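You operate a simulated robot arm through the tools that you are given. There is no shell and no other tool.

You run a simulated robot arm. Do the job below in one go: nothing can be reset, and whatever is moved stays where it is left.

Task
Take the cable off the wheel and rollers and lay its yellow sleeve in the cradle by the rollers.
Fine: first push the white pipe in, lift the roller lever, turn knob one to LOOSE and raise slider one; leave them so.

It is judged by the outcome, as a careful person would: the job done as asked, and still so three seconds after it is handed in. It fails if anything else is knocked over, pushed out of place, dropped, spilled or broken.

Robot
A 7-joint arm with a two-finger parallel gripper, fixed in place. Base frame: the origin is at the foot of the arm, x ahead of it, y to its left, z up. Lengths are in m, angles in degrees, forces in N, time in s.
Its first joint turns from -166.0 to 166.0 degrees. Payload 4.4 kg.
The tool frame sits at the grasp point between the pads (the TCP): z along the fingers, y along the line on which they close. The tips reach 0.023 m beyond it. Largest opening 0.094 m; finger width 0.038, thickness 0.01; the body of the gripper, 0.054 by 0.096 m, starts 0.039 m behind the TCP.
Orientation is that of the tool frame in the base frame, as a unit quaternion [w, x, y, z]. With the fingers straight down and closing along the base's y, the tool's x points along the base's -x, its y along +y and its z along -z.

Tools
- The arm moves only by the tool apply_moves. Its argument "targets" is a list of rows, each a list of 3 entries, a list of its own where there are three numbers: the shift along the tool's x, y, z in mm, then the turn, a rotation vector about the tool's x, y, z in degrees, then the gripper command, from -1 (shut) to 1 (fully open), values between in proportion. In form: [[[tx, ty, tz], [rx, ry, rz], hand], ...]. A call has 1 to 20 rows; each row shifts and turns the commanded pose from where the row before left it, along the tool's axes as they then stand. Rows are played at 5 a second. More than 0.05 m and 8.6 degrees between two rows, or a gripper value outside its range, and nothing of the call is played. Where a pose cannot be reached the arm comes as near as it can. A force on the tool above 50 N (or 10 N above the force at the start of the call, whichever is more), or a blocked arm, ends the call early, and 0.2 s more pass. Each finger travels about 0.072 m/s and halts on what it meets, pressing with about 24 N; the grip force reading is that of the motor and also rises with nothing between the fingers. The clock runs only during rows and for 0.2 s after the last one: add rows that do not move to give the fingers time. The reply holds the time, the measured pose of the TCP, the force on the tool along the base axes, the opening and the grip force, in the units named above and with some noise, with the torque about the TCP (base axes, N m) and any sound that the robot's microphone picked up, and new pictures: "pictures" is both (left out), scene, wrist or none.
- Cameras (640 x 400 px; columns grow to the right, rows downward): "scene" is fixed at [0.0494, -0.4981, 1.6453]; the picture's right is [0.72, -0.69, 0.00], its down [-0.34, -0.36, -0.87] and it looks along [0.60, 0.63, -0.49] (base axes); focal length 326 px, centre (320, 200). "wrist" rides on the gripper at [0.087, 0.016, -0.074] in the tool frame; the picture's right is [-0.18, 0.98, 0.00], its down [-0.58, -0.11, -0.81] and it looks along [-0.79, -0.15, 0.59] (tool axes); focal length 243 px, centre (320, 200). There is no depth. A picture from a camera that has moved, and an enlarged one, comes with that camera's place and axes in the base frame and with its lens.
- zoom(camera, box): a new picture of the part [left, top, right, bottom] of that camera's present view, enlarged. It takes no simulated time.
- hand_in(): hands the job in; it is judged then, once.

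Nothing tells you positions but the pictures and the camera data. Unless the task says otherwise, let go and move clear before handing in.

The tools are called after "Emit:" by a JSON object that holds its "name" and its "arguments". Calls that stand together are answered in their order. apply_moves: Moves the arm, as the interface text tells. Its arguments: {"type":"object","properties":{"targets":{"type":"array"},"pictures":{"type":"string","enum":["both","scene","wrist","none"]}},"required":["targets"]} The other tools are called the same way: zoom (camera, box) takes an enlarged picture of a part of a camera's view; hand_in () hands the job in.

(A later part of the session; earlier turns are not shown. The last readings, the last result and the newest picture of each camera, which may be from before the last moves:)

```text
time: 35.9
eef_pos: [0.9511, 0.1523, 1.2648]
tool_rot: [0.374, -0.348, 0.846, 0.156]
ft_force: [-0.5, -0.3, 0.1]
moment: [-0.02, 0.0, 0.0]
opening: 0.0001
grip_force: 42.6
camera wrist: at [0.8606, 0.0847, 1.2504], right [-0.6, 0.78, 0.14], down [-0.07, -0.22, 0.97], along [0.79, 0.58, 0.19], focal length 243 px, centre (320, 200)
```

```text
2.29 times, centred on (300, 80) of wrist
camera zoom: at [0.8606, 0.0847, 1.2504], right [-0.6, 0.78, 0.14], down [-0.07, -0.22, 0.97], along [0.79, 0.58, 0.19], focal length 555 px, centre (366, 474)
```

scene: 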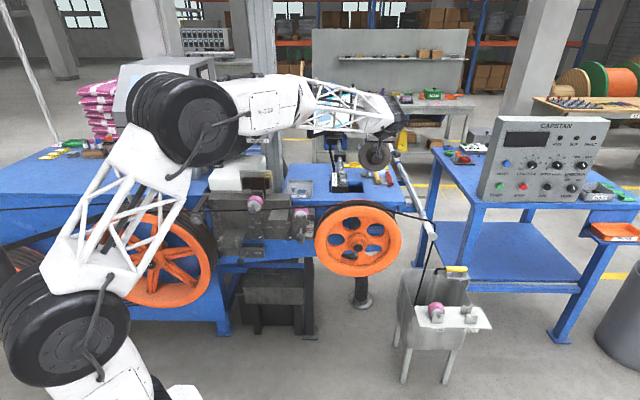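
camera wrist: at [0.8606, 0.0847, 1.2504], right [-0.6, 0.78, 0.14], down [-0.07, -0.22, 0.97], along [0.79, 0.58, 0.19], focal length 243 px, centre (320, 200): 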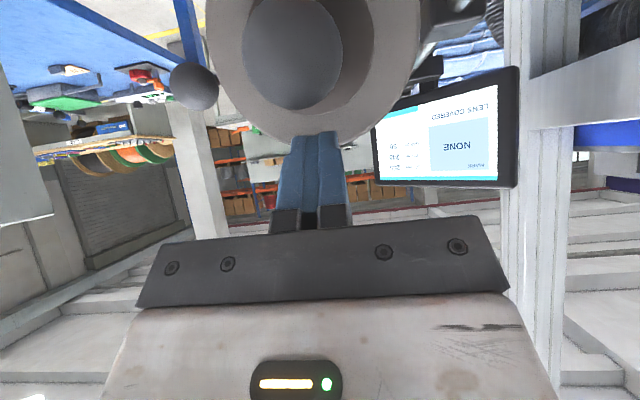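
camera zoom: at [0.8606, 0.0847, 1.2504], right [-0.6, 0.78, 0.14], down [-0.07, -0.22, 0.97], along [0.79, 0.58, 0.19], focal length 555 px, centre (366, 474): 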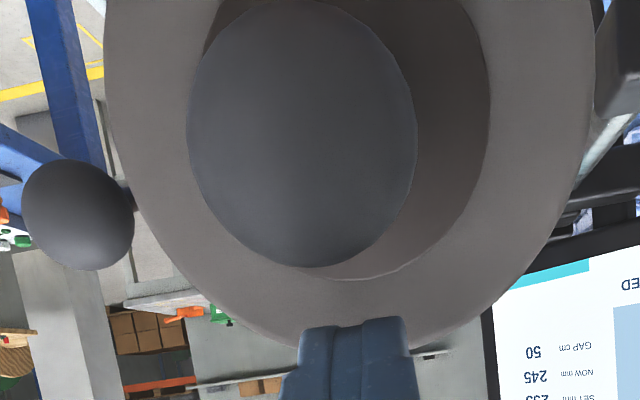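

The roller lever is up and holding with no load from me. Now I'll retreat up and back, then shift left in front of the knobs and slider for a good look.

Emit:
{"name": "apply_moves", "arguments": {"targets": [[[-25, 0, -22], [0, 0, 0], -1], [[-25, 0, -22], [0, 0, 0], -1], [[-12, 0, -30], [0, 0, 0], -1], [[25, 0, -28], [0, 0, 0], 0], [[25, 0, -28], [0, 0, 0], 0], [[25, 0, -28], [0, 0, 0], 0], [[25, 0, -28], [0, 0, 0], 0], [[0, 45, 0], [0, 6, 0], 0], [[0, 45, 0], [0, 6, 0], 0], [[0, 45, 0], [0, 6, 0], 0], [[0, 45, 0], [0, 6, 0], 0], [[0, 45, 0], [0, 6, 0], 0], [[0, 45, 0], [0, 6, 0], 0], [[0, 45, 0], [0, 6, 0], 0], [[0, 45, 0], [0, 6, 0], 0]]}}

```text
time: 39.1
eef_pos: [0.5818, 0.2919, 1.3637]
tool_rot: [-0.003, -0.38, 0.925, 0.0]
ft_force: [0.1, 0.6, -0.4]
moment: [0.03, 0.0, -0.01]
opening: 0.0471
grip_force: 0.1
camera wrist: at [0.5095, 0.245, 1.4378], right [-0.56, 0.83, 0.0], down [0.49, 0.33, 0.8], along [0.66, 0.45, -0.6], focal length 243 px, centre (320, 200)
```

scene: 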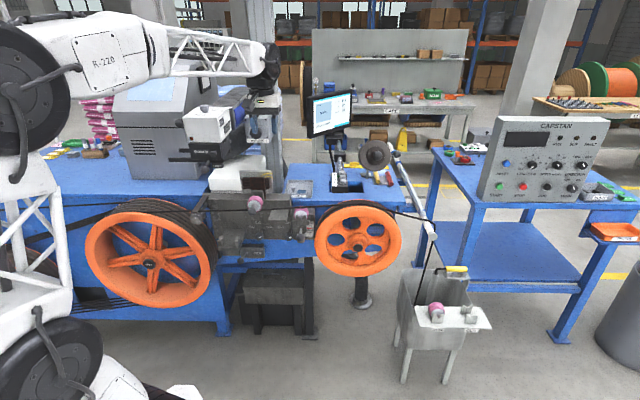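
wrist: 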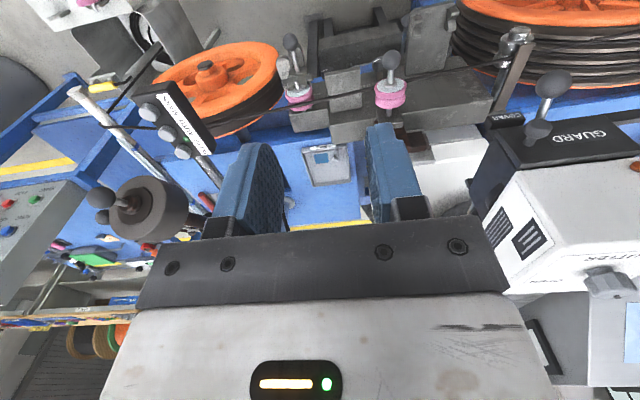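

I'll back away from the machine and lower the hand for a frontal view of knob one, slider one and the cradle.

Emit:
{"name": "apply_moves", "arguments": {"targets": [[[45, 10, 0], [0, 0, 0], 0], [[45, 10, 0], [0, 0, 0], 0], [[45, 10, 0], [0, 0, 0], 0], [[45, 10, 20], [0, 0, 0], 0], [[0, 10, 45], [0, 0, 0], 0], [[0, 0, 45], [0, 0, 0], 0], [[0, 0, 45], [0, 0, 0], 0], [[0, 0, 45], [0, 0, 0], 0]]}}

Emit:
{"name": "zoom", "arguments": {"camera": "wrist", "box": [240, 40, 480, 190]}}

```text
refused: row 4 steps farther than a row can; nothing moved
```

```text
2.67 times, centred on (360, 115) of wrist
camera zoom: at [0.5095, 0.245, 1.4378], right [-0.56, 0.83, 0.0], down [0.49, 0.33, 0.8], along [0.66, 0.45, -0.6], focal length 647 px, centre (213, 427)
```

zoom: 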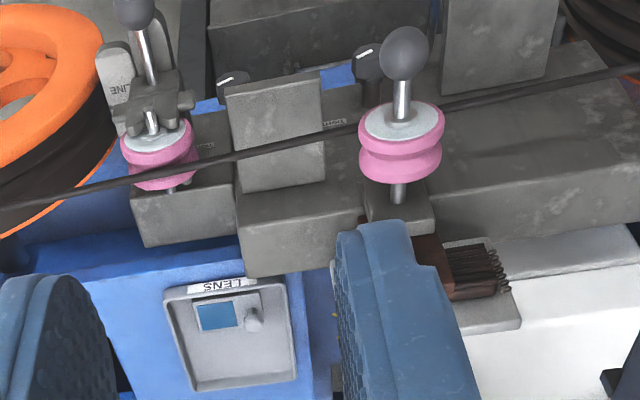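

Emit:
{"name": "apply_moves", "arguments": {"targets": [[[45, 10, 0], [0, 0, 0], 0], [[45, 10, 0], [0, 0, 0], 0], [[45, 10, 0], [0, 0, 0], 0], [[40, 10, 15], [0, 0, 0], 0], [[0, 10, 45], [0, 0, 0], 0], [[0, 0, 45], [0, 0, 0], 0], [[0, 0, 45], [0, 0, 0], 0], [[0, 0, 45], [0, 0, 0], 0]], "pictures": "wrist"}}

Emit:
{"name": "zoom", "arguments": {"camera": "wrist", "box": [230, 40, 470, 200]}}

Emit:
{"name": "zoom", "arguments": {"camera": "wrist", "box": [290, 60, 410, 150]}}

```text
time: 40.9
eef_pos: [0.422, 0.2057, 1.1696]
tool_rot: [-0.001, -0.38, 0.925, 0.0]
ft_force: [0.5, 0.0, 0.3]
moment: [-0.01, 0.01, -0.05]
opening: 0.0471
grip_force: 0.0
camera wrist: at [0.3507, 0.1569, 1.2438], right [-0.56, 0.83, 0.0], down [0.49, 0.33, 0.8], along [0.67, 0.45, -0.59], focal length 243 px, centre (320, 200)
```

wrist: 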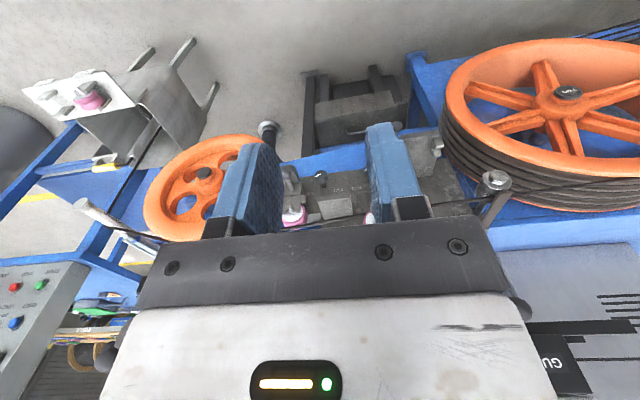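

```text
2.50 times, centred on (350, 120) of wrist
camera zoom: at [0.3507, 0.1569, 1.2438], right [-0.56, 0.83, 0.0], down [0.49, 0.33, 0.8], along [0.67, 0.45, -0.59], focal length 606 px, centre (245, 400)
```

zoom: 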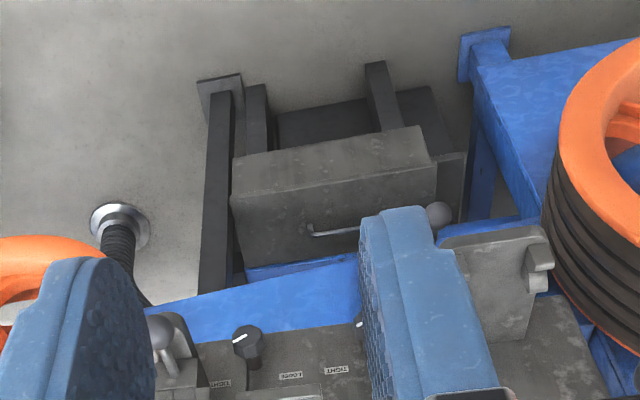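

```text
4.44 times, centred on (350, 105) of wrist
camera zoom: at [0.3507, 0.1569, 1.2438], right [-0.56, 0.83, 0.0], down [0.49, 0.33, 0.8], along [0.67, 0.45, -0.59], focal length 1078 px, centre (187, 622)
```

zoom: 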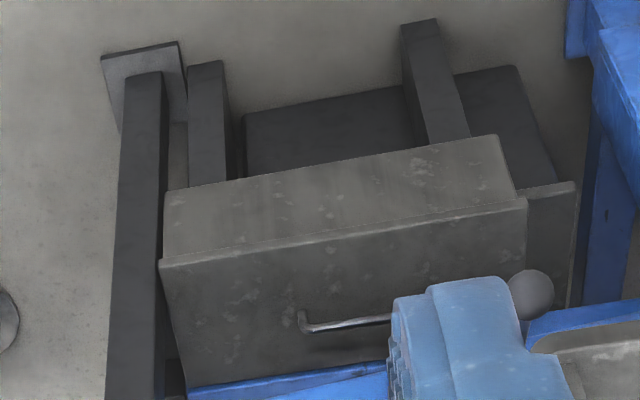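

The fingers hide the panel, so I'll pitch the tool forward and open the fingers to see it between them.

Emit:
{"name": "apply_moves", "arguments": {"targets": [[[0, 0, 0], [0, -8, 0], 1], [[0, 0, 0], [0, -8, 0], 1], [[0, 0, 0], [0, -8, 0], 1], [[0, 0, 0], [0, 0, 0], 1]], "pictures": "wrist"}}

Emit:
{"name": "zoom", "arguments": {"camera": "wrist", "box": [230, 20, 470, 170]}}

Emit:
{"name": "zoom", "arguments": {"camera": "wrist", "box": [270, 30, 390, 110]}}

```text
time: 41.9
eef_pos: [0.4223, 0.207, 1.1697]
tool_rot: [0.19, -0.372, 0.905, 0.079]
ft_force: [-0.9, -0.3, 0.4]
moment: [-0.02, 0.02, -0.01]
opening: 0.0943
grip_force: 0.0
camera wrist: at [0.334, 0.1405, 1.2013], right [-0.57, 0.82, 0.08], down [0.22, 0.07, 0.97], along [0.79, 0.57, -0.22], focal length 243 px, centre (320, 200)
```

wrist: 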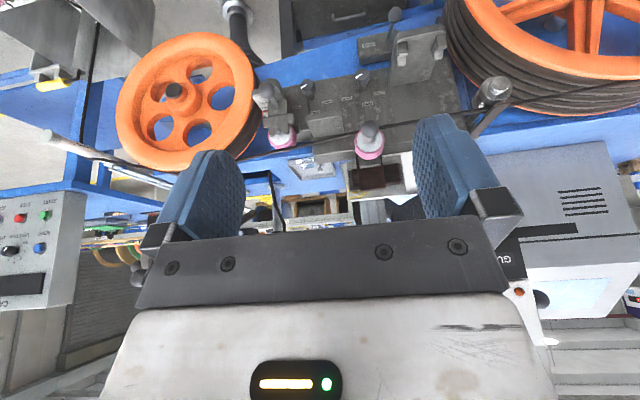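

```text
2.67 times, centred on (350, 95) of wrist
camera zoom: at [0.334, 0.1405, 1.2013], right [-0.57, 0.82, 0.08], down [0.22, 0.07, 0.97], along [0.79, 0.57, -0.22], focal length 647 px, centre (240, 480)
```

zoom: 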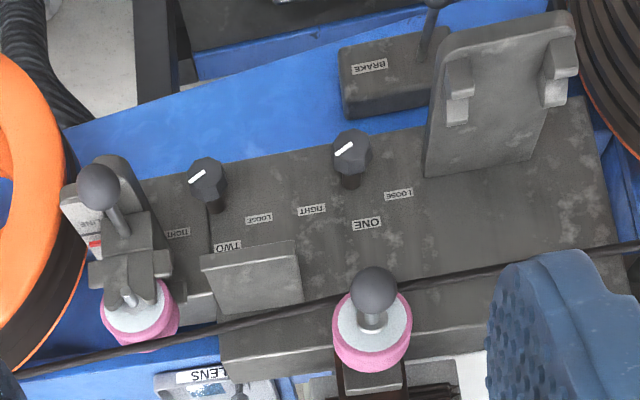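

```text
5.00 times, centred on (330, 70) of wrist
camera zoom: at [0.334, 0.1405, 1.2013], right [-0.57, 0.82, 0.08], down [0.22, 0.07, 0.97], along [0.79, 0.57, -0.22], focal length 1213 px, centre (270, 850)
```

zoom: 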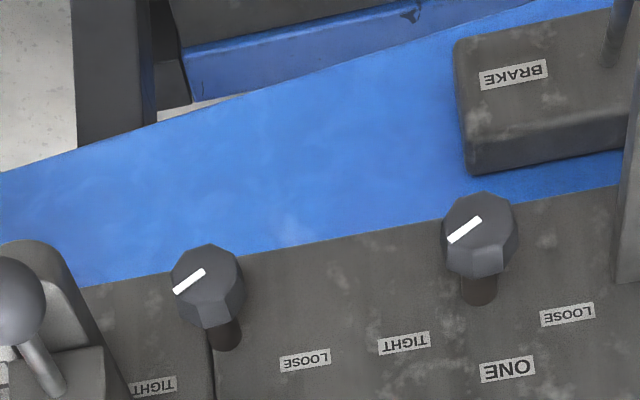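

I now have good fixes. Knob one's face is at about R 0.103, N 0.802, z 0.833, and its pointer is on TIGHT, about 59° right of vertical. LOOSE is the mirror position, about 118° counter-clockwise. Slider one's ball is at R 0.103, N 0.735, z 0.997. I'll move in front and level the tool toward the panel.

Emit:
{"name": "apply_moves", "arguments": {"targets": [[[-19.3, 9.8, 30.4], [0, 0, 0], 1], [[-19.3, 9.8, 30.4], [0, 0, 0], 1], [[-19.3, 9.8, 30.4], [0, 0, 0], 1], [[-19.3, 9.8, 30.4], [0, 0, 0], 1], [[-19.3, 9.8, 30.4], [0, 0, 0], 1], [[0, 0, 0], [0, -8.25, 0], 1], [[0, 0, 0], [0, -8.25, 0], 1], [[0, 0, 0], [0, -8.25, 0], 0.4], [[0, 0, 0], [0, -8.25, 0], 0.4], [[0, 0, 0], [0, -8.25, 0], 0.4], [[0, 0, 0], [0, -8.25, 0], 0.4], [[0, 0, 0], [0, -8.25, 0], 0.4], [[0, 0, 0], [0, -8.25, 0], 0.4]]}}

```text
time: 44.7
eef_pos: [0.4895, 0.3479, 1.0662]
tool_rot: [0.652, -0.301, 0.646, 0.259]
ft_force: [3.5, -2.4, 4.4]
moment: [-0.08, 0.21, 0.19]
opening: 0.0658
grip_force: 0.0
camera wrist: at [0.4303, 0.3024, 0.9805], right [-0.72, 0.68, 0.13], down [-0.49, -0.63, 0.6], along [0.49, 0.37, 0.79], focal length 243 px, centre (320, 200)
```

scene: 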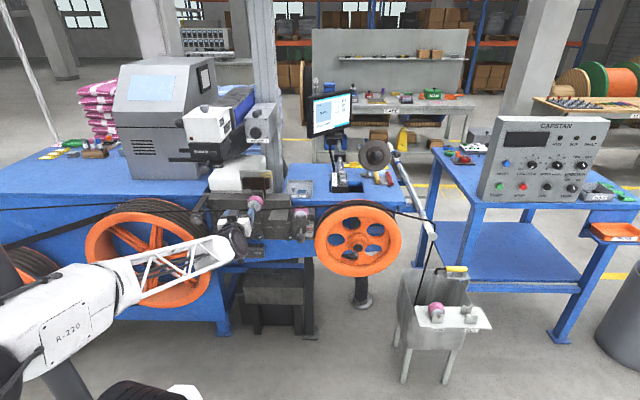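
wrist: 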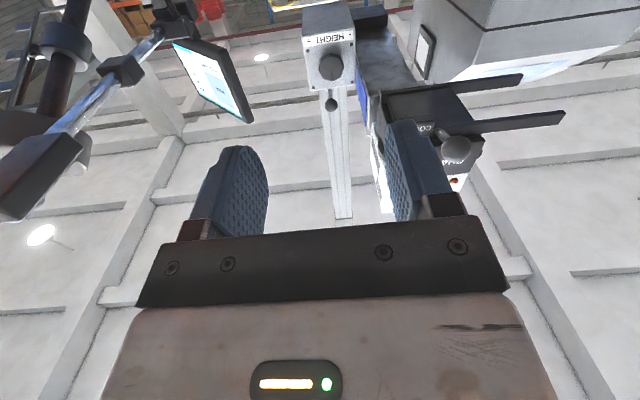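

The tool is now level and pointing at the panel. I'll check for any contact force, then lower to knob height well in front of the shelf.

Emit:
{"name": "apply_moves", "arguments": {"targets": [[[0, 0, 0], [0, 0, 0], 0.4], [[20, 0, 0], [0, 0, 0], 0.4], [[40, 0, 0], [0, 0, 0], 0.4]]}}

```text
time: 45.5
eef_pos: [0.495, 0.3445, 1.0089]
tool_rot: [0.652, -0.269, 0.656, 0.27]
ft_force: [0.2, 0.4, 0.9]
moment: [0.0, 0.0, 0.02]
opening: 0.0658
grip_force: 0.1
camera wrist: at [0.4303, 0.3043, 0.9217], right [-0.69, 0.7, 0.19], down [-0.49, -0.64, 0.58], along [0.53, 0.31, 0.79], focal length 243 px, centre (320, 200)
```

scene: 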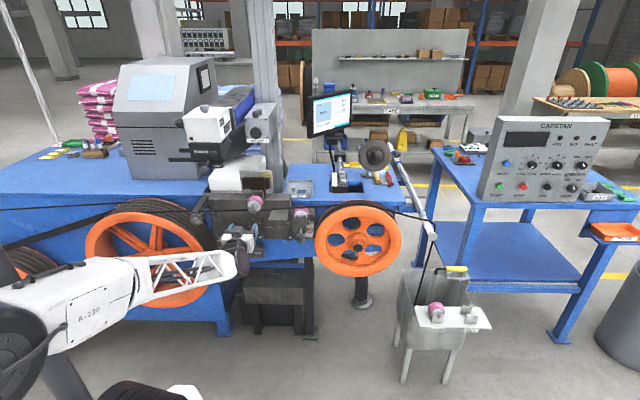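
wrist: 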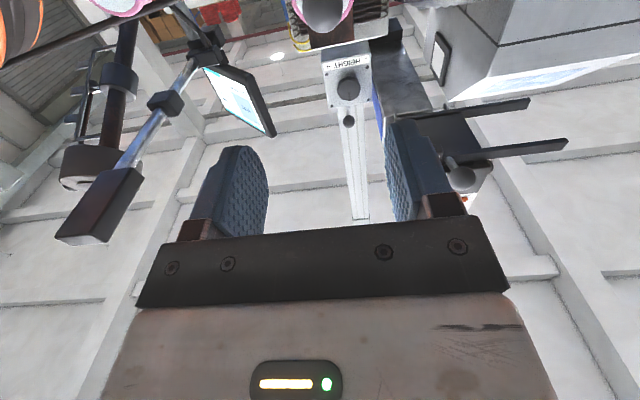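

No contact. I'll lower to knob height, then rehearse the turning motion in free air to be sure the wrist can do it.

Emit:
{"name": "apply_moves", "arguments": {"targets": [[[44, 1, 0], [0, 0, 0], 0.4], [[44, 1, 0], [0, 0, 0], 0.4], [[44, 1, 0], [0, 0, 0], 0.4], [[44, 0, 0], [0, 0, 0], 0.4], [[0, 0, 0], [0, 0, -8], 0.4], [[0, 0, 0], [0, 0, -8], 0.4], [[0, 0, 0], [0, 0, -8], 0.4], [[0, 0, 0], [0, 0, -8], 0.4], [[0, 0, 0], [0, 0, -8], 0.4], [[0, 0, 0], [0, 0, -8], 0.4], [[0, 0, 0], [0, 0, -8], 0.4], [[0, 0, 0], [0, 0, -8], 0.4]]}}

```text
time: 48.1
eef_pos: [0.507, 0.1653, 1.0675]
tool_rot: [0.687, -0.558, 0.464, -0.026]
ft_force: [-0.3, 0.2, 0.1]
moment: [-0.01, 0.0, 0.03]
opening: 0.0657
grip_force: 0.0
out of reach, approached as far as the arm can: row 4, 5, 6, 7, 8, 9, 10, 11, 12
camera wrist: at [0.4994, 0.0685, 1.0053], right [-0.58, 0.47, -0.67], down [-0.81, -0.32, 0.48], along [0.02, 0.82, 0.57], focal length 243 px, centre (320, 200)
```

scene: 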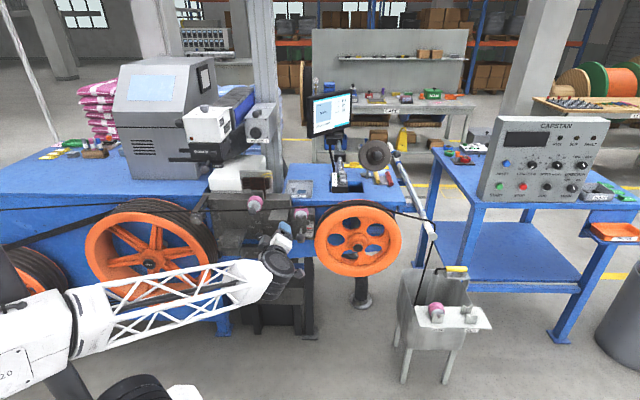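
wrist: 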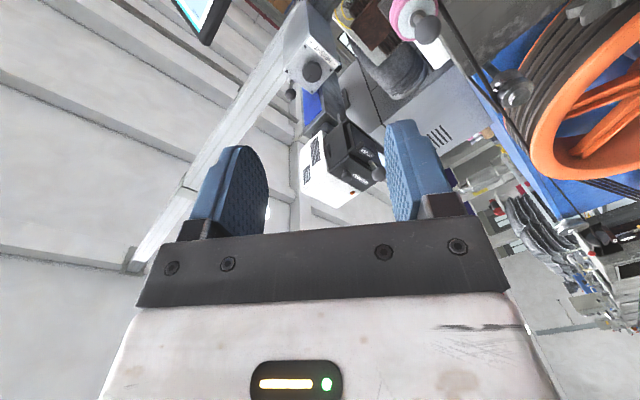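

That spot is too close to the base for a level tool, and the arm folded awkwardly and could not follow. I'll undo those moves to recover a clean posture.

Emit:
{"name": "apply_moves", "arguments": {"targets": [[[0, 0, 0], [0, 0, 8], 0.4], [[0, 0, 0], [0, 0, 8], 0.4], [[0, 0, 0], [0, 0, 8], 0.4], [[0, 0, 0], [0, 0, 8], 0.4], [[0, 0, 0], [0, 0, 8], 0.4], [[0, 0, 0], [0, 0, 8], 0.4], [[0, 0, 0], [0, 0, 8], 0.4], [[0, 0, 0], [0, 0, 8], 0.4], [[-44, 0, 0], [0, 0, 0], 0.4], [[-44, 0, 0], [0, 0, 0], 0.4], [[-44, 0, 0], [0, 0, 0], 0.4], [[-44, 0, 0], [0, 0, 0], 0.4], [[0, 0, 0], [0, 0, 0], 0.4]]}}

```text
time: 50.9
eef_pos: [0.5331, 0.1467, 1.2403]
tool_rot: [0.612, -0.227, 0.68, 0.335]
ft_force: [1.0, 0.2, -0.8]
moment: [0.0, 0.01, 0.0]
opening: 0.0655
grip_force: 0.0
camera wrist: at [0.4584, 0.1134, 1.1606], right [-0.68, 0.64, 0.36], down [-0.38, -0.72, 0.57], along [0.63, 0.25, 0.74], focal length 243 px, centre (320, 200)
```

scene: 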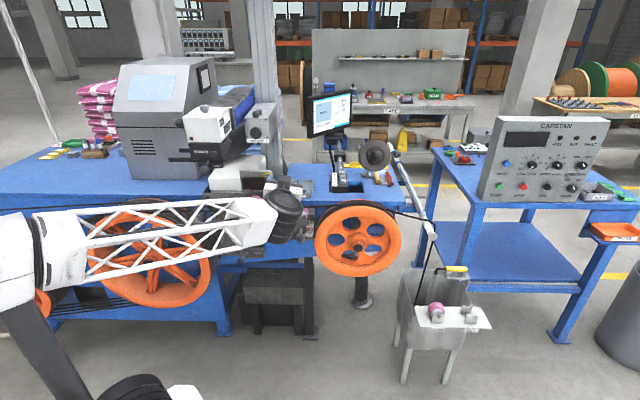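
wrist: 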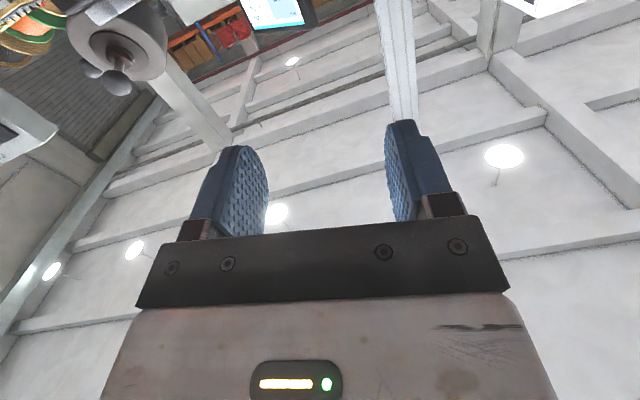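

The hand is safely clear above the front of the machine. I'll return the tool to pointing down to bring the elbow back up.

Emit:
{"name": "apply_moves", "arguments": {"targets": [[[0, 0, 0], [0, 8, 0], 0.4], [[0, 0, 0], [0, 8, 0], 0.4], [[0, 0, 0], [0, 8, 0], 0.4], [[0, 0, 0], [0, 8, 0], 0.4], [[0, 0, 0], [0, 8, 0], 0.4], [[0, 0, 0], [0, 8, 0], 0.4], [[0, 0, 0], [0, 8, 0], 0.4], [[0, 0, 0], [0, 8, 0], 0.4], [[0, 0, 0], [0, 8, 0], 0.4], [[0, 0, 0], [0, 8, 0], 0.4], [[0, 0, 0], [0, 8, 0], 0.4]]}}

```text
time: 53.3
eef_pos: [0.5328, 0.1476, 1.2398]
tool_rot: [-0.032, -0.396, 0.914, 0.083]
ft_force: [0.6, 0.3, 0.8]
moment: [-0.04, 0.05, -0.01]
opening: 0.0659
grip_force: 0.0
camera wrist: at [0.4725, 0.0869, 1.3161], right [-0.58, 0.8, 0.18], down [0.58, 0.25, 0.78], along [0.57, 0.55, -0.6], focal length 243 px, centre (320, 200)
```

scene: 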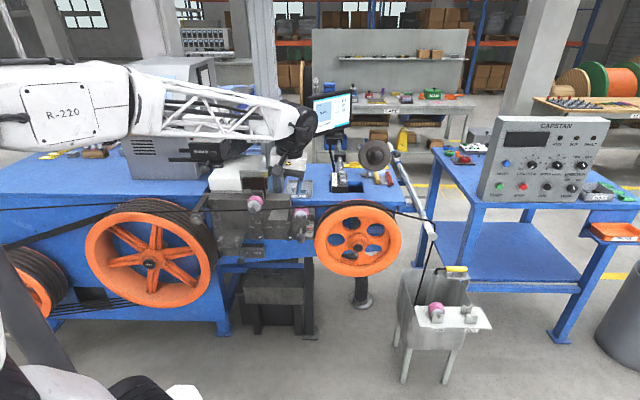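
wrist: 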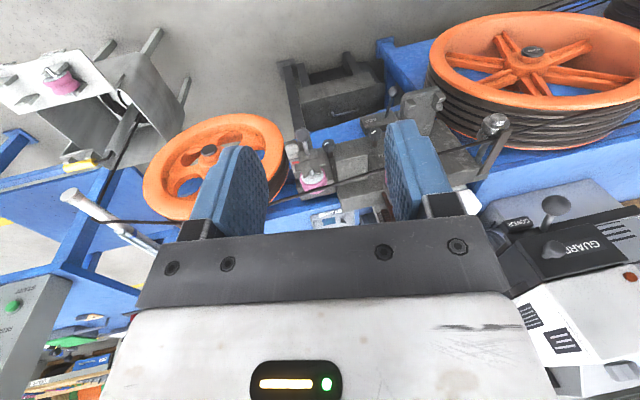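

The elbow is up again. I'll remove the 10° side tilt, line up with R ≈ 0.103 and approach more gradually, pitching as I go and staying farther from the base.

Emit:
{"name": "apply_moves", "arguments": {"targets": [[[0, 0, 0], [5.1, 0, 0], 0.4], [[0, 0, 0], [5.1, 0, 0], 0.4], [[0, 42, 0], [0, 0, 0], 0.4], [[0, 42, 0], [0, 0, 0], 0.4], [[0, 42, 0], [0, 0, 0], 0.4], [[0, 43, 0], [0, 0, 0], 0.4], [[-30, 0, 20], [0, -8, 0], 0.4], [[-30, 0, 20], [0, -8, 0], 0.4], [[-20, 0, 30], [0, -8, 0], 0.4], [[-20, 0, 30], [0, -8, 0], 0.4], [[-10, 0, 30], [0, -8, 0], 0.4]]}}

```text
time: 55.7
eef_pos: [0.5102, 0.3706, 1.1421]
tool_rot: [0.319, -0.372, 0.861, 0.138]
ft_force: [-0.1, -0.3, 0.4]
moment: [0.02, 0.02, 0.01]
opening: 0.0658
grip_force: 0.0
camera wrist: at [0.4199, 0.2987, 1.1425], right [-0.62, 0.77, 0.12], down [0.02, -0.14, 0.99], along [0.78, 0.62, 0.07], focal length 243 px, centre (320, 200)
```

scene: 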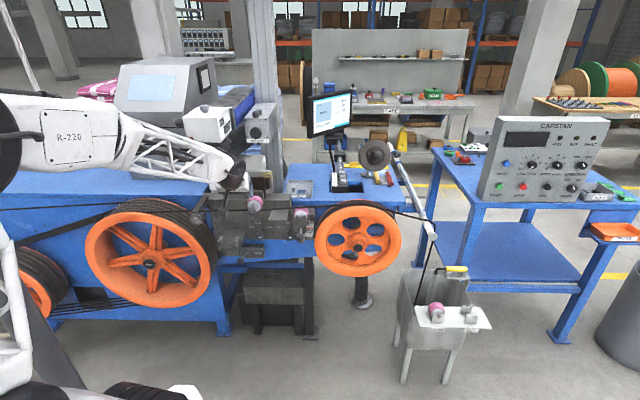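
wrist: 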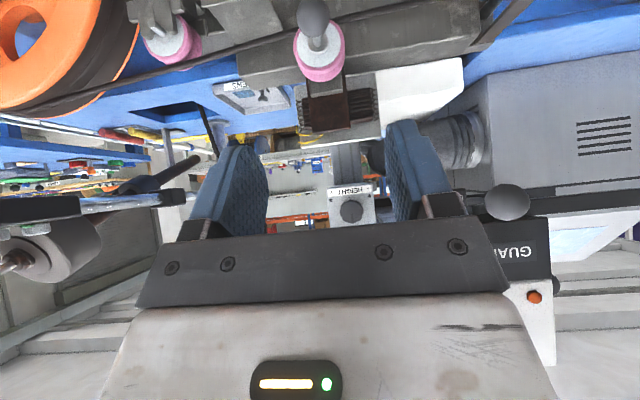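

Good posture. I'll lower in front of the panel toward knob height.

Emit:
{"name": "apply_moves", "arguments": {"targets": [[[26, 0, 30.4], [0, 0, 0], 0.4], [[26, 0, 30.4], [0, 0, 0], 0.4], [[26, 0, 30.4], [0, 0, 0], 0.4], [[26, 0, 30.4], [0, 0, 0], 0.4], [[26, 0, 30.4], [0, 0, 0], 0.4], [[26, 0, 30.4], [0, 0, 0], 0.4]]}}

```text
time: 57.1
eef_pos: [0.5088, 0.3702, 0.902]
tool_rot: [0.317, -0.373, 0.861, 0.139]
ft_force: [-0.2, 0.2, -0.1]
moment: [0.06, 0.01, 0.0]
opening: 0.0658
grip_force: 0.0
camera wrist: at [0.4191, 0.2982, 0.9021], right [-0.62, 0.77, 0.12], down [0.02, -0.13, 0.99], along [0.78, 0.62, 0.06], focal length 243 px, centre (320, 200)
```

scene: 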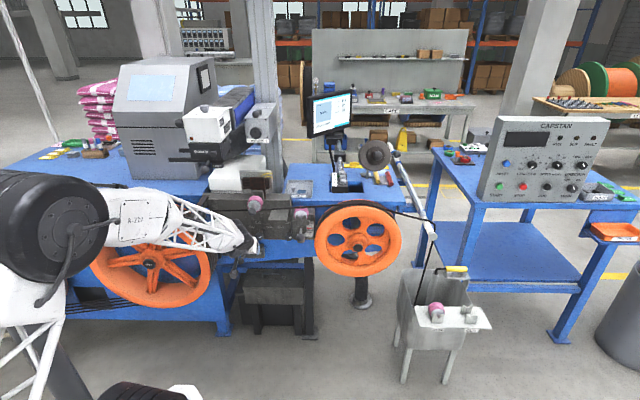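
wrist: 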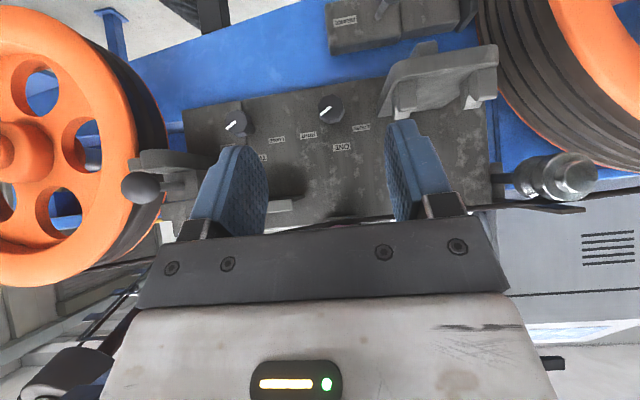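

Excellent frontal view of knob one and the cradle. Zooming to refine positions.

Emit:
{"name": "zoom", "arguments": {"camera": "wrist", "box": [240, 70, 400, 170]}}

Emit:
{"name": "zoom", "arguments": {"camera": "wrist", "box": [360, 20, 600, 220]}}

```text
4.00 times, centred on (320, 120) of wrist
camera zoom: at [0.4191, 0.2982, 0.9021], right [-0.62, 0.77, 0.12], down [0.02, -0.13, 0.99], along [0.78, 0.62, 0.06], focal length 970 px, centre (320, 520)
```

zoom: 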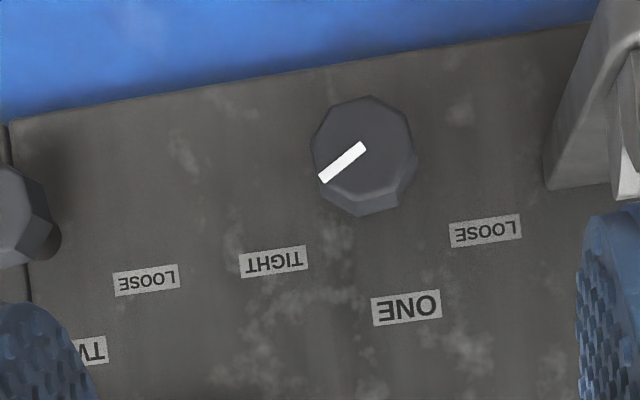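

```text
2.00 times, centred on (480, 120) of wrist
camera zoom: at [0.4191, 0.2982, 0.9021], right [-0.62, 0.77, 0.12], down [0.02, -0.13, 0.99], along [0.78, 0.62, 0.06], focal length 485 px, centre (0, 360)
```

zoom: 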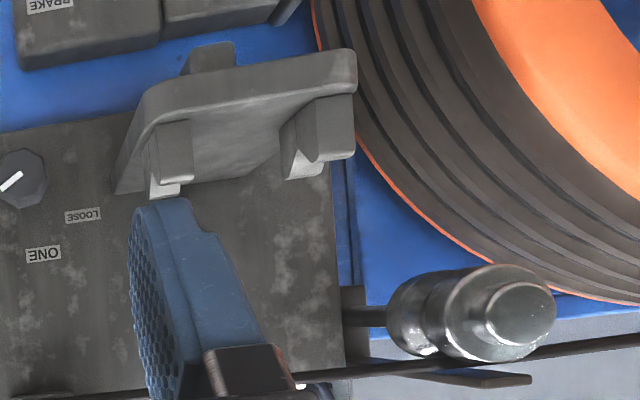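

The refined fit puts knob one's face at R 0.0945, N 0.838, z 0.803, and the cradle shelf at R -0.056…0.03, N 0.743…0.876, z ≈ 0.81. I'll level the tool while advancing to just in front of the knob.

Emit:
{"name": "apply_moves", "arguments": {"targets": [[[-8, 0, 25.4], [0, -7.06, 0], 0.4], [[-4.8, 0, 26.2], [0, -7.06, 0], 0.4], [[-1.6, 0, 26.5], [0, -7.06, 0], 0.4], [[1.7, 0, 26.6], [0, -7.06, 0], 0.4], [[4.9, 0, 16.2], [0, -7.06, 0], 0.4]]}}

```text
time: 58.3
eef_pos: [0.5779, 0.4467, 0.8371]
tool_rot: [0.563, -0.325, 0.72, 0.243]
ft_force: [3.0, -1.4, 0.8]
moment: [0.04, 0.08, 0.13]
opening: 0.0658
grip_force: 0.0
camera wrist: at [0.5046, 0.3884, 0.7695], right [-0.7, 0.69, 0.16], down [-0.35, -0.54, 0.76], along [0.62, 0.48, 0.62], focal length 243 px, centre (320, 200)
```

scene: 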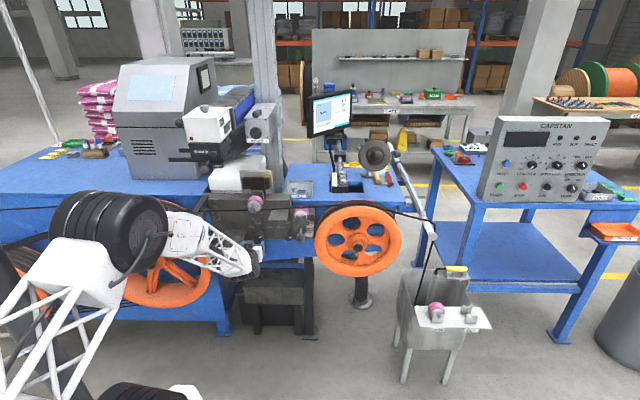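
wrist: 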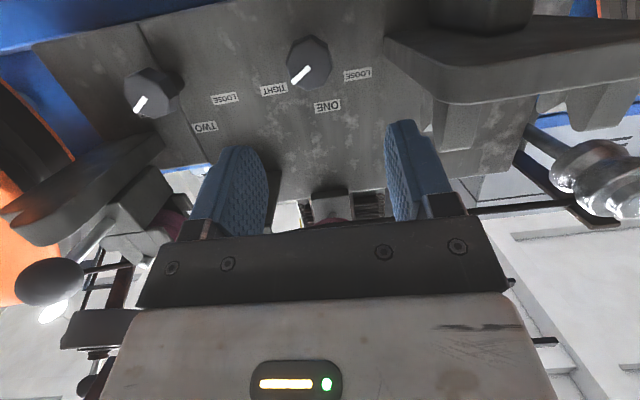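

Posture is good and the knob is straight ahead. Levelling the last few degrees and squaring the yaw.

Emit:
{"name": "apply_moves", "arguments": {"targets": [[[11, 0, 22], [0, -7.2, 0], 0.4], [[14, 0, 18], [0, -7.2, 0], 0.4], [[0, 0, 0], [2.5, 0, 0], 0.4], [[0, 0, 0], [0, 0, 0], 0.4]]}}

```text
time: 59.3
eef_pos: [0.6149, 0.4559, 0.8045]
tool_rot: [0.646, -0.287, 0.646, 0.287]
ft_force: [0.1, 0.1, -0.6]
moment: [-0.02, 0.03, 0.02]
opening: 0.0657
grip_force: 0.2
out of reach, approached as far as the arm can: row 1, 2, 3
camera wrist: at [0.553, 0.412, 0.7179], right [-0.73, 0.66, 0.18], down [-0.46, -0.67, 0.58], along [0.51, 0.34, 0.79], focal length 243 px, centre (320, 200)
```

scene: 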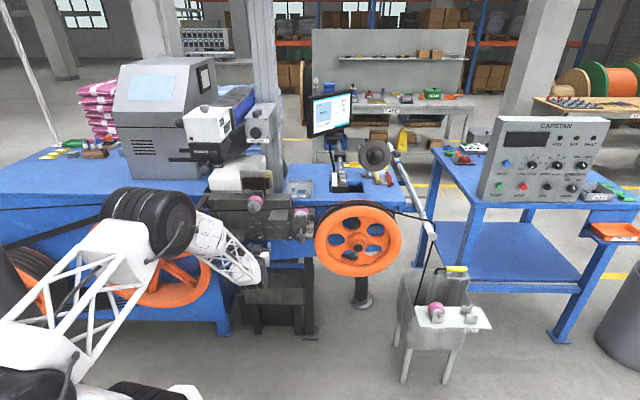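
wrist: 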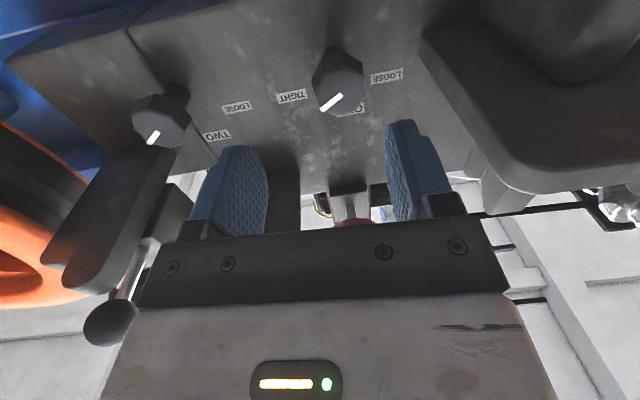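

The pose was just at the edge of what the arm can do. I'll test whether moving slightly forward and correcting yaw is reachable.

Emit:
{"name": "apply_moves", "arguments": {"targets": [[[0, 8, 0], [0, 0, 0], 0.4], [[0, 8, 0], [0, 0, 0], 0.4], [[0, 0, 10], [0, 0, 0], 0.4], [[0, 0, 0], [0, 0, 0], 0.4]], "pictures": "none"}}

```text
time: 60.3
eef_pos: [0.615, 0.4677, 0.807]
tool_rot: [0.645, -0.29, 0.645, 0.29]
ft_force: [-0.5, 0.1, -0.2]
moment: [0.03, 0.03, 0.0]
opening: 0.0658
grip_force: 0.0
out of reach, approached as far as the arm can: row 2
```

Moving forward is reachable. I'll creep forward and left in alternating small steps.

Emit:
{"name": "apply_moves", "arguments": {"targets": [[[0, 0, 15], [0, 0, 0], 0.4], [[0, 0, 10], [0, 0, 0], 0.4], [[0, 5, 0], [0, 0, 0], 0.4], [[0, 0, 0], [0, 0, 0], 0.4]]}}

Emit:
{"name": "zoom", "arguments": {"camera": "scene", "box": [190, 180, 310, 280]}}

Emit:
{"name": "zoom", "arguments": {"camera": "wrist", "box": [240, 20, 440, 160]}}

```text
time: 61.3
eef_pos: [0.633, 0.483, 0.8063]
tool_rot: [0.644, -0.29, 0.646, 0.29]
ft_force: [-1.3, -0.7, 0.5]
moment: [-0.01, -0.02, -0.03]
opening: 0.0658
grip_force: 0.0
out of reach, approached as far as the arm can: row 1, 3
camera wrist: at [0.5731, 0.4383, 0.7204], right [-0.74, 0.65, 0.18], down [-0.45, -0.68, 0.58], along [0.5, 0.34, 0.79], focal length 243 px, centre (320, 200)
```

scene: 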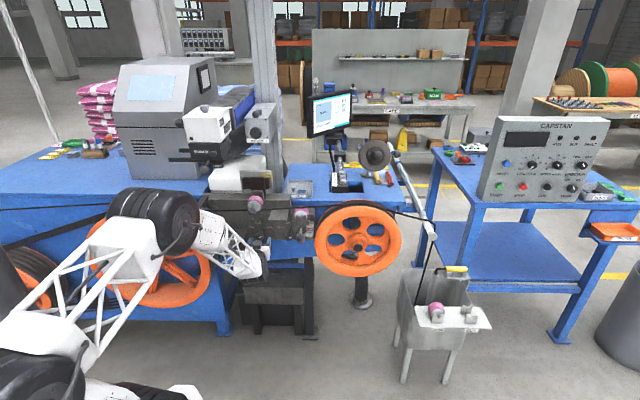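
wrist: 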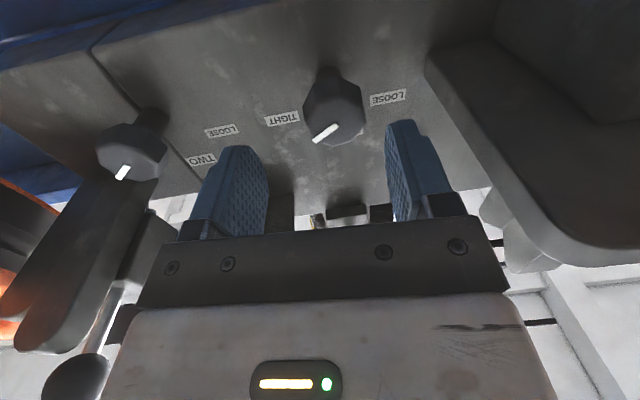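

```text
4.00 times, centred on (250, 230) of scene
camera zoom: at [0.0494, -0.4981, 1.6453], right [0.72, -0.69, 0.0], down [-0.34, -0.36, -0.87], along [0.6, 0.63, -0.49], focal length 1304 px, centre (600, 80)
```

zoom: 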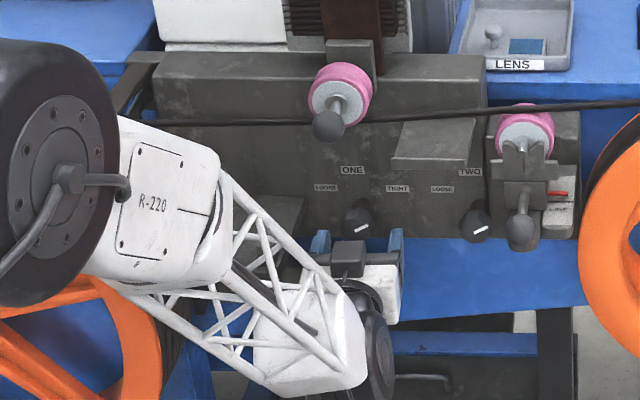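

```text
2.86 times, centred on (340, 90) of wrist
camera zoom: at [0.5731, 0.4383, 0.7204], right [-0.74, 0.65, 0.18], down [-0.45, -0.68, 0.58], along [0.5, 0.34, 0.79], focal length 693 px, centre (263, 514)
```

zoom: 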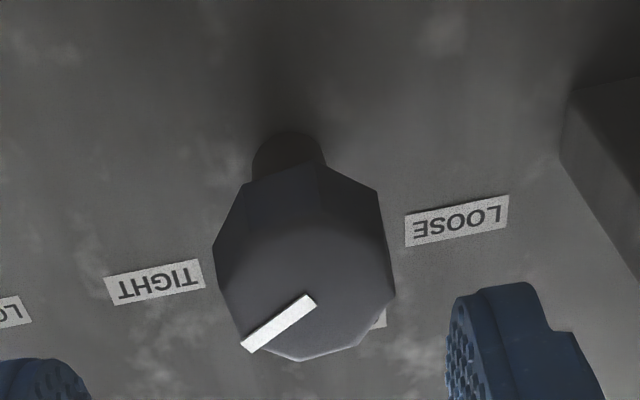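

The fingers are lined up in front of the knob, with about 9 mm lateral offset. I'll test a small roll to see whether the last joint is the one at its limit.

Emit:
{"name": "apply_moves", "arguments": {"targets": [[[0, 0, 0], [0, 0, -8], 0.4], [[0, 0, 0], [0, 0, -8], 0.4], [[0, 0, 0], [0, 0, 0], 0.4]], "pictures": "none"}}

```text
time: 62.1
eef_pos: [0.6507, 0.4714, 0.8211]
tool_rot: [0.65, -0.322, 0.634, 0.268]
ft_force: [0.0, 1.0, -0.5]
moment: [0.01, -0.05, -0.01]
opening: 0.0657
grip_force: 0.1
out of reach, approached as far as the arm can: row 1, 2
```

The limit seems to be wrist tilt with the forearm sloping down, not the roll. The pads grip the knob equally well with the tool tilted about 15° down. So I'll back to that tilt and turn the knob in several short grips about its own axis.

Emit:
{"name": "apply_moves", "arguments": {"targets": [[[0, 0, -10], [0, 7.5, 0], 0.4], [[0, 0, 0], [0, 7.5, 0], 0.4], [[0, 0, 0], [0, 0, 0], 0.4]], "pictures": "none"}}

```text
time: 62.9
eef_pos: [0.6438, 0.4635, 0.8211]
tool_rot: [0.562, -0.354, 0.714, 0.224]
ft_force: [0.1, 0.1, -0.5]
moment: [-0.02, 0.0, 0.03]
opening: 0.0657
grip_force: 0.1
```

Now level the roll, square the yaw and shift onto the knob's axis.

Emit:
{"name": "apply_moves", "arguments": {"targets": [[[0, 0, 0], [3, 0, 5.4], 0.4], [[8, 11, 2], [0, 0, 0], 0.4], [[7.4, 11, 2.3], [0, 0, 0], 0.4], [[0, 10.7, 0], [0, 0, 0], 0.4], [[0, 0, 0], [0, 0, 0], 0.4]]}}

Emit:
{"name": "zoom", "arguments": {"camera": "wrist", "box": [220, 20, 460, 180]}}

Emit:
{"name": "zoom", "arguments": {"camera": "scene", "box": [190, 180, 310, 280]}}

```text
time: 64.1
eef_pos: [0.6287, 0.4805, 0.8088]
tool_rot: [0.557, -0.309, 0.734, 0.237]
ft_force: [0.9, -0.7, 0.1]
moment: [0.01, 0.0, -0.01]
opening: 0.0657
grip_force: 0.0
out of reach, approached as far as the arm can: row 4
camera wrist: at [0.5511, 0.4241, 0.7445], right [-0.67, 0.72, 0.18], down [-0.35, -0.52, 0.78], along [0.65, 0.46, 0.6], focal length 243 px, centre (320, 200)
```

scene: 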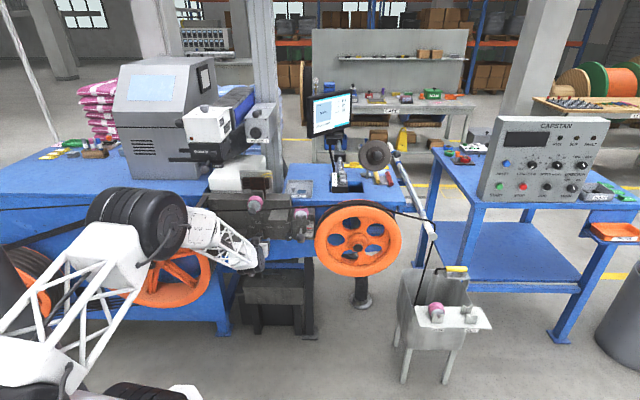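
wrist: 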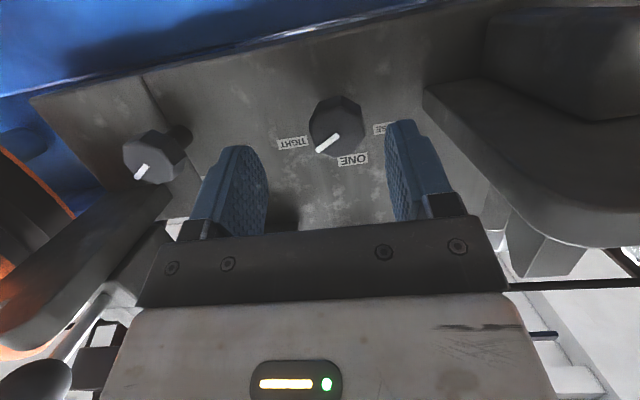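

```text
2.50 times, centred on (340, 100) of wrist
camera zoom: at [0.5511, 0.4241, 0.7445], right [-0.67, 0.72, 0.18], down [-0.35, -0.52, 0.78], along [0.65, 0.46, 0.6], focal length 606 px, centre (270, 450)
```

zoom: 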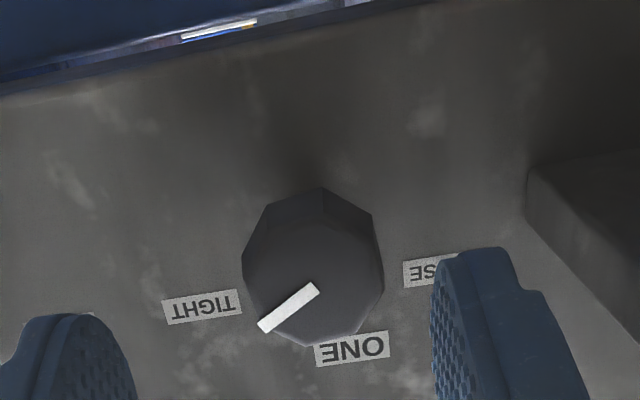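

```text
4.00 times, centred on (250, 230) of scene
camera zoom: at [0.0494, -0.4981, 1.6453], right [0.72, -0.69, 0.0], down [-0.34, -0.36, -0.87], along [0.6, 0.63, -0.49], focal length 1304 px, centre (600, 80)
```

zoom: 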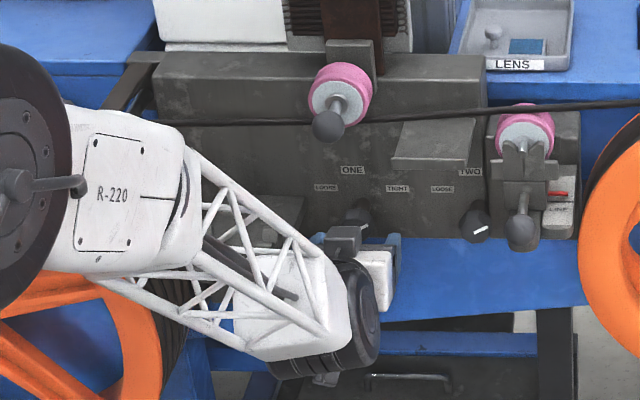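

Still slightly limited to the left, so I'll use a somewhat steeper tool tilt of about 60° and then shift onto the knob axis.

Emit:
{"name": "apply_moves", "arguments": {"targets": [[[0, 0, 0], [0, 7, 0], 0.4], [[0, 0, 0], [0, 7, 0], 0.4], [[0, 5, 0], [0, 0, 0], 0.4], [[0, 5, 0], [0, 0, 0], 0.4], [[0, 0, 0], [0, 0, 0], 0.4]]}}

Emit:
{"name": "zoom", "arguments": {"camera": "wrist", "box": [220, 20, 460, 180]}}

```text
time: 65.3
eef_pos: [0.621, 0.4868, 0.8095]
tool_rot: [0.466, -0.331, 0.798, 0.193]
ft_force: [-0.1, 0.5, -0.9]
moment: [0.01, 0.01, 0.0]
opening: 0.0658
grip_force: 0.1
camera wrist: at [0.5347, 0.4234, 0.7692], right [-0.63, 0.76, 0.16], down [-0.22, -0.37, 0.9], along [0.74, 0.54, 0.4], focal length 243 px, centre (320, 200)
```

scene: 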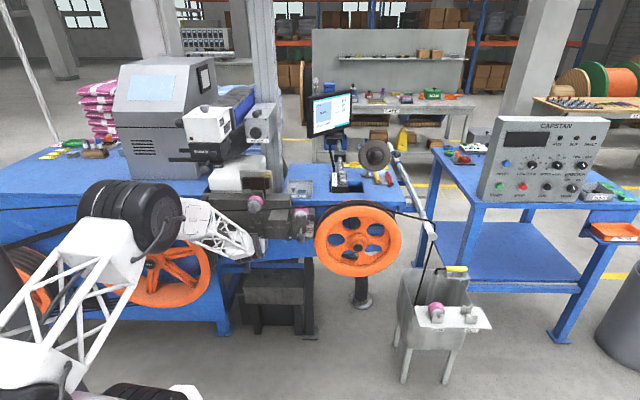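
wrist: 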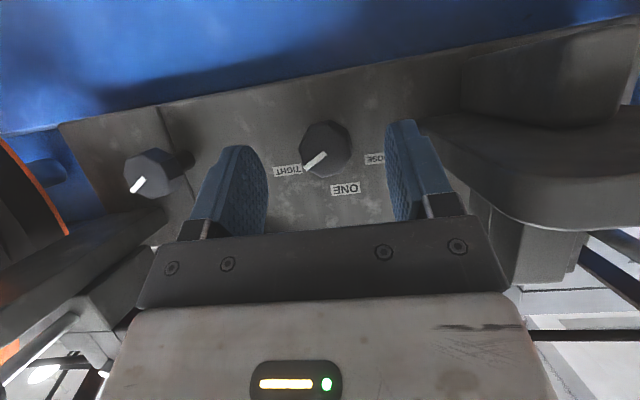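

```text
2.50 times, centred on (340, 100) of wrist
camera zoom: at [0.5347, 0.4234, 0.7692], right [-0.63, 0.76, 0.16], down [-0.22, -0.37, 0.9], along [0.74, 0.54, 0.4], focal length 606 px, centre (270, 450)
```

zoom: 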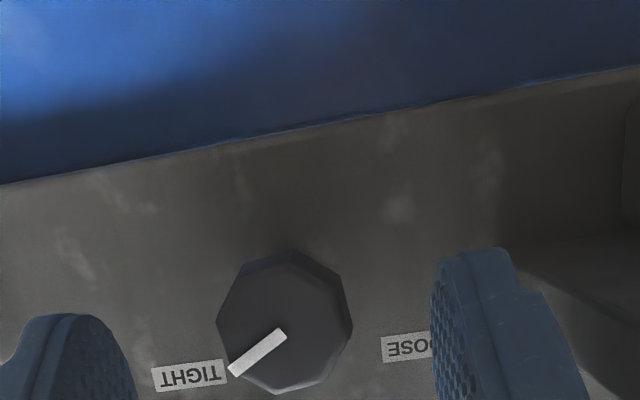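

Now reachable and centred: TCP R 0.095 against the knob at R 0.0945, z 0.8045. I'll roll +22° about the knob's axis, then slide forward over the knob with open fingers.

Emit:
{"name": "apply_moves", "arguments": {"targets": [[[4.4, 0, 2.5], [0, 0, 0], 0.4], [[0, 0, 0], [-3.7, 0, 6.54], 0.4], [[0, 0, 0], [-3.7, 0, 6.54], 0.4], [[0, 0, 0], [-3.7, 0, 6.54], 0.4], [[-7.6, 0, 13.4], [0, 0, 0], 0.4], [[-7.6, 0, 13.4], [0, 0, 0], 0.4]]}}

Emit:
{"name": "zoom", "arguments": {"camera": "wrist", "box": [200, 80, 460, 250]}}

Emit:
{"name": "zoom", "arguments": {"camera": "scene", "box": [200, 190, 300, 270]}}

```text
time: 66.7
eef_pos: [0.6419, 0.5083, 0.8037]
tool_rot: [0.392, -0.234, 0.82, 0.346]
ft_force: [-1.0, 0.8, -1.3]
moment: [-0.01, 0.0, -0.01]
opening: 0.0658
grip_force: 0.1
camera wrist: at [0.5467, 0.4543, 0.7732], right [-0.54, 0.66, 0.53], down [0.02, -0.61, 0.79], along [0.84, 0.44, 0.31], focal length 243 px, centre (320, 200)
```

scene: 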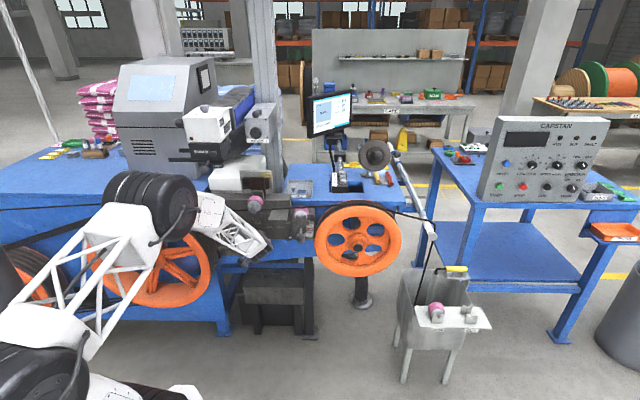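
wrist: 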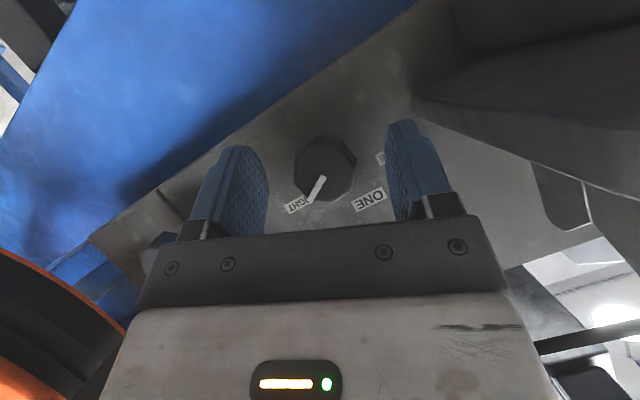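

```text
2.35 times, centred on (330, 165) of wrist
camera zoom: at [0.5467, 0.4543, 0.7732], right [-0.54, 0.66, 0.53], down [0.02, -0.61, 0.79], along [0.84, 0.44, 0.31], focal length 571 px, centre (296, 282)
```

zoom: 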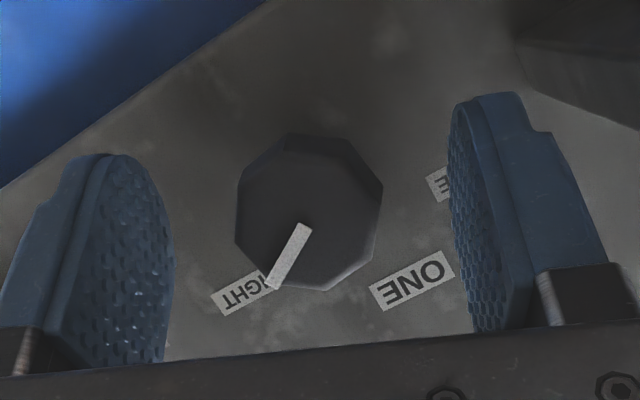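

```text
5.00 times, centred on (250, 230) of scene
camera zoom: at [0.0494, -0.4981, 1.6453], right [0.72, -0.69, 0.0], down [-0.34, -0.36, -0.87], along [0.6, 0.63, -0.49], focal length 1630 px, centre (670, 50)
```

zoom: 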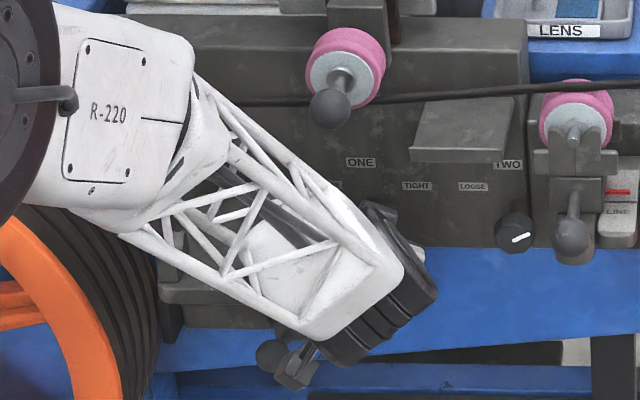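

Centred on the knob. Advancing the rest of the way and closing on it.

Emit:
{"name": "apply_moves", "arguments": {"targets": [[[-7.6, 0, 13.4], [0, 0, 0], 0.4], [[-7.6, 0, 13.4], [0, 0, 0], 0.4], [[0, 0, 0], [0, 0, 0], -1], [[0, 0, 0], [0, 0, 0], -1], [[0, 0, 0], [0, 0, 0], -1]], "pictures": "wrist"}}

Emit:
{"name": "zoom", "arguments": {"camera": "wrist", "box": [200, 80, 460, 250]}}

```text
time: 67.9
eef_pos: [0.6648, 0.5317, 0.8041]
tool_rot: [0.392, -0.234, 0.82, 0.346]
ft_force: [7.7, 3.1, -2.8]
moment: [-0.08, 0.07, 0.02]
opening: 0.0353
grip_force: 44.8
camera wrist: at [0.5682, 0.4764, 0.7735], right [-0.54, 0.66, 0.52], down [0.02, -0.61, 0.79], along [0.84, 0.44, 0.31], focal length 243 px, centre (320, 200)
```

wrist: 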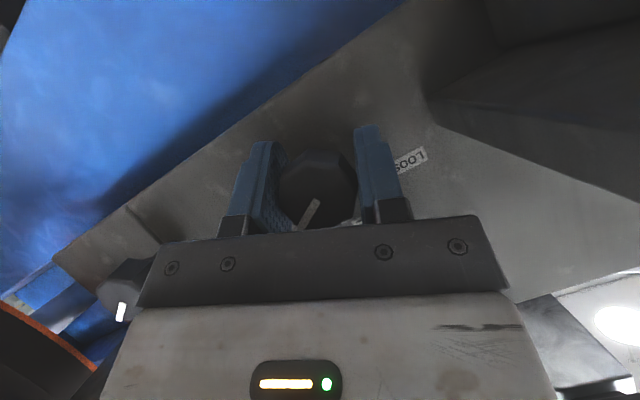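

```text
2.35 times, centred on (330, 165) of wrist
camera zoom: at [0.5682, 0.4764, 0.7735], right [-0.54, 0.66, 0.52], down [0.02, -0.61, 0.79], along [0.84, 0.44, 0.31], focal length 571 px, centre (296, 282)
```

zoom: 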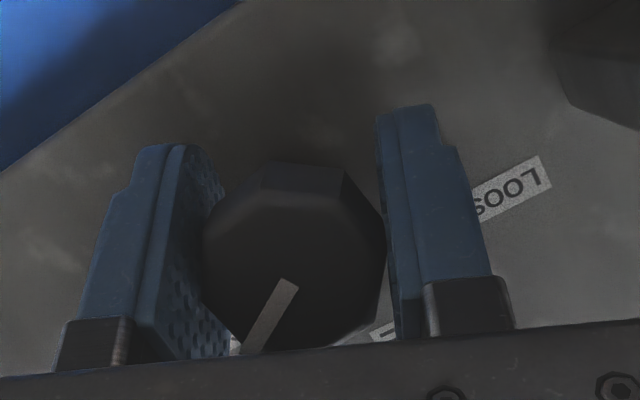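

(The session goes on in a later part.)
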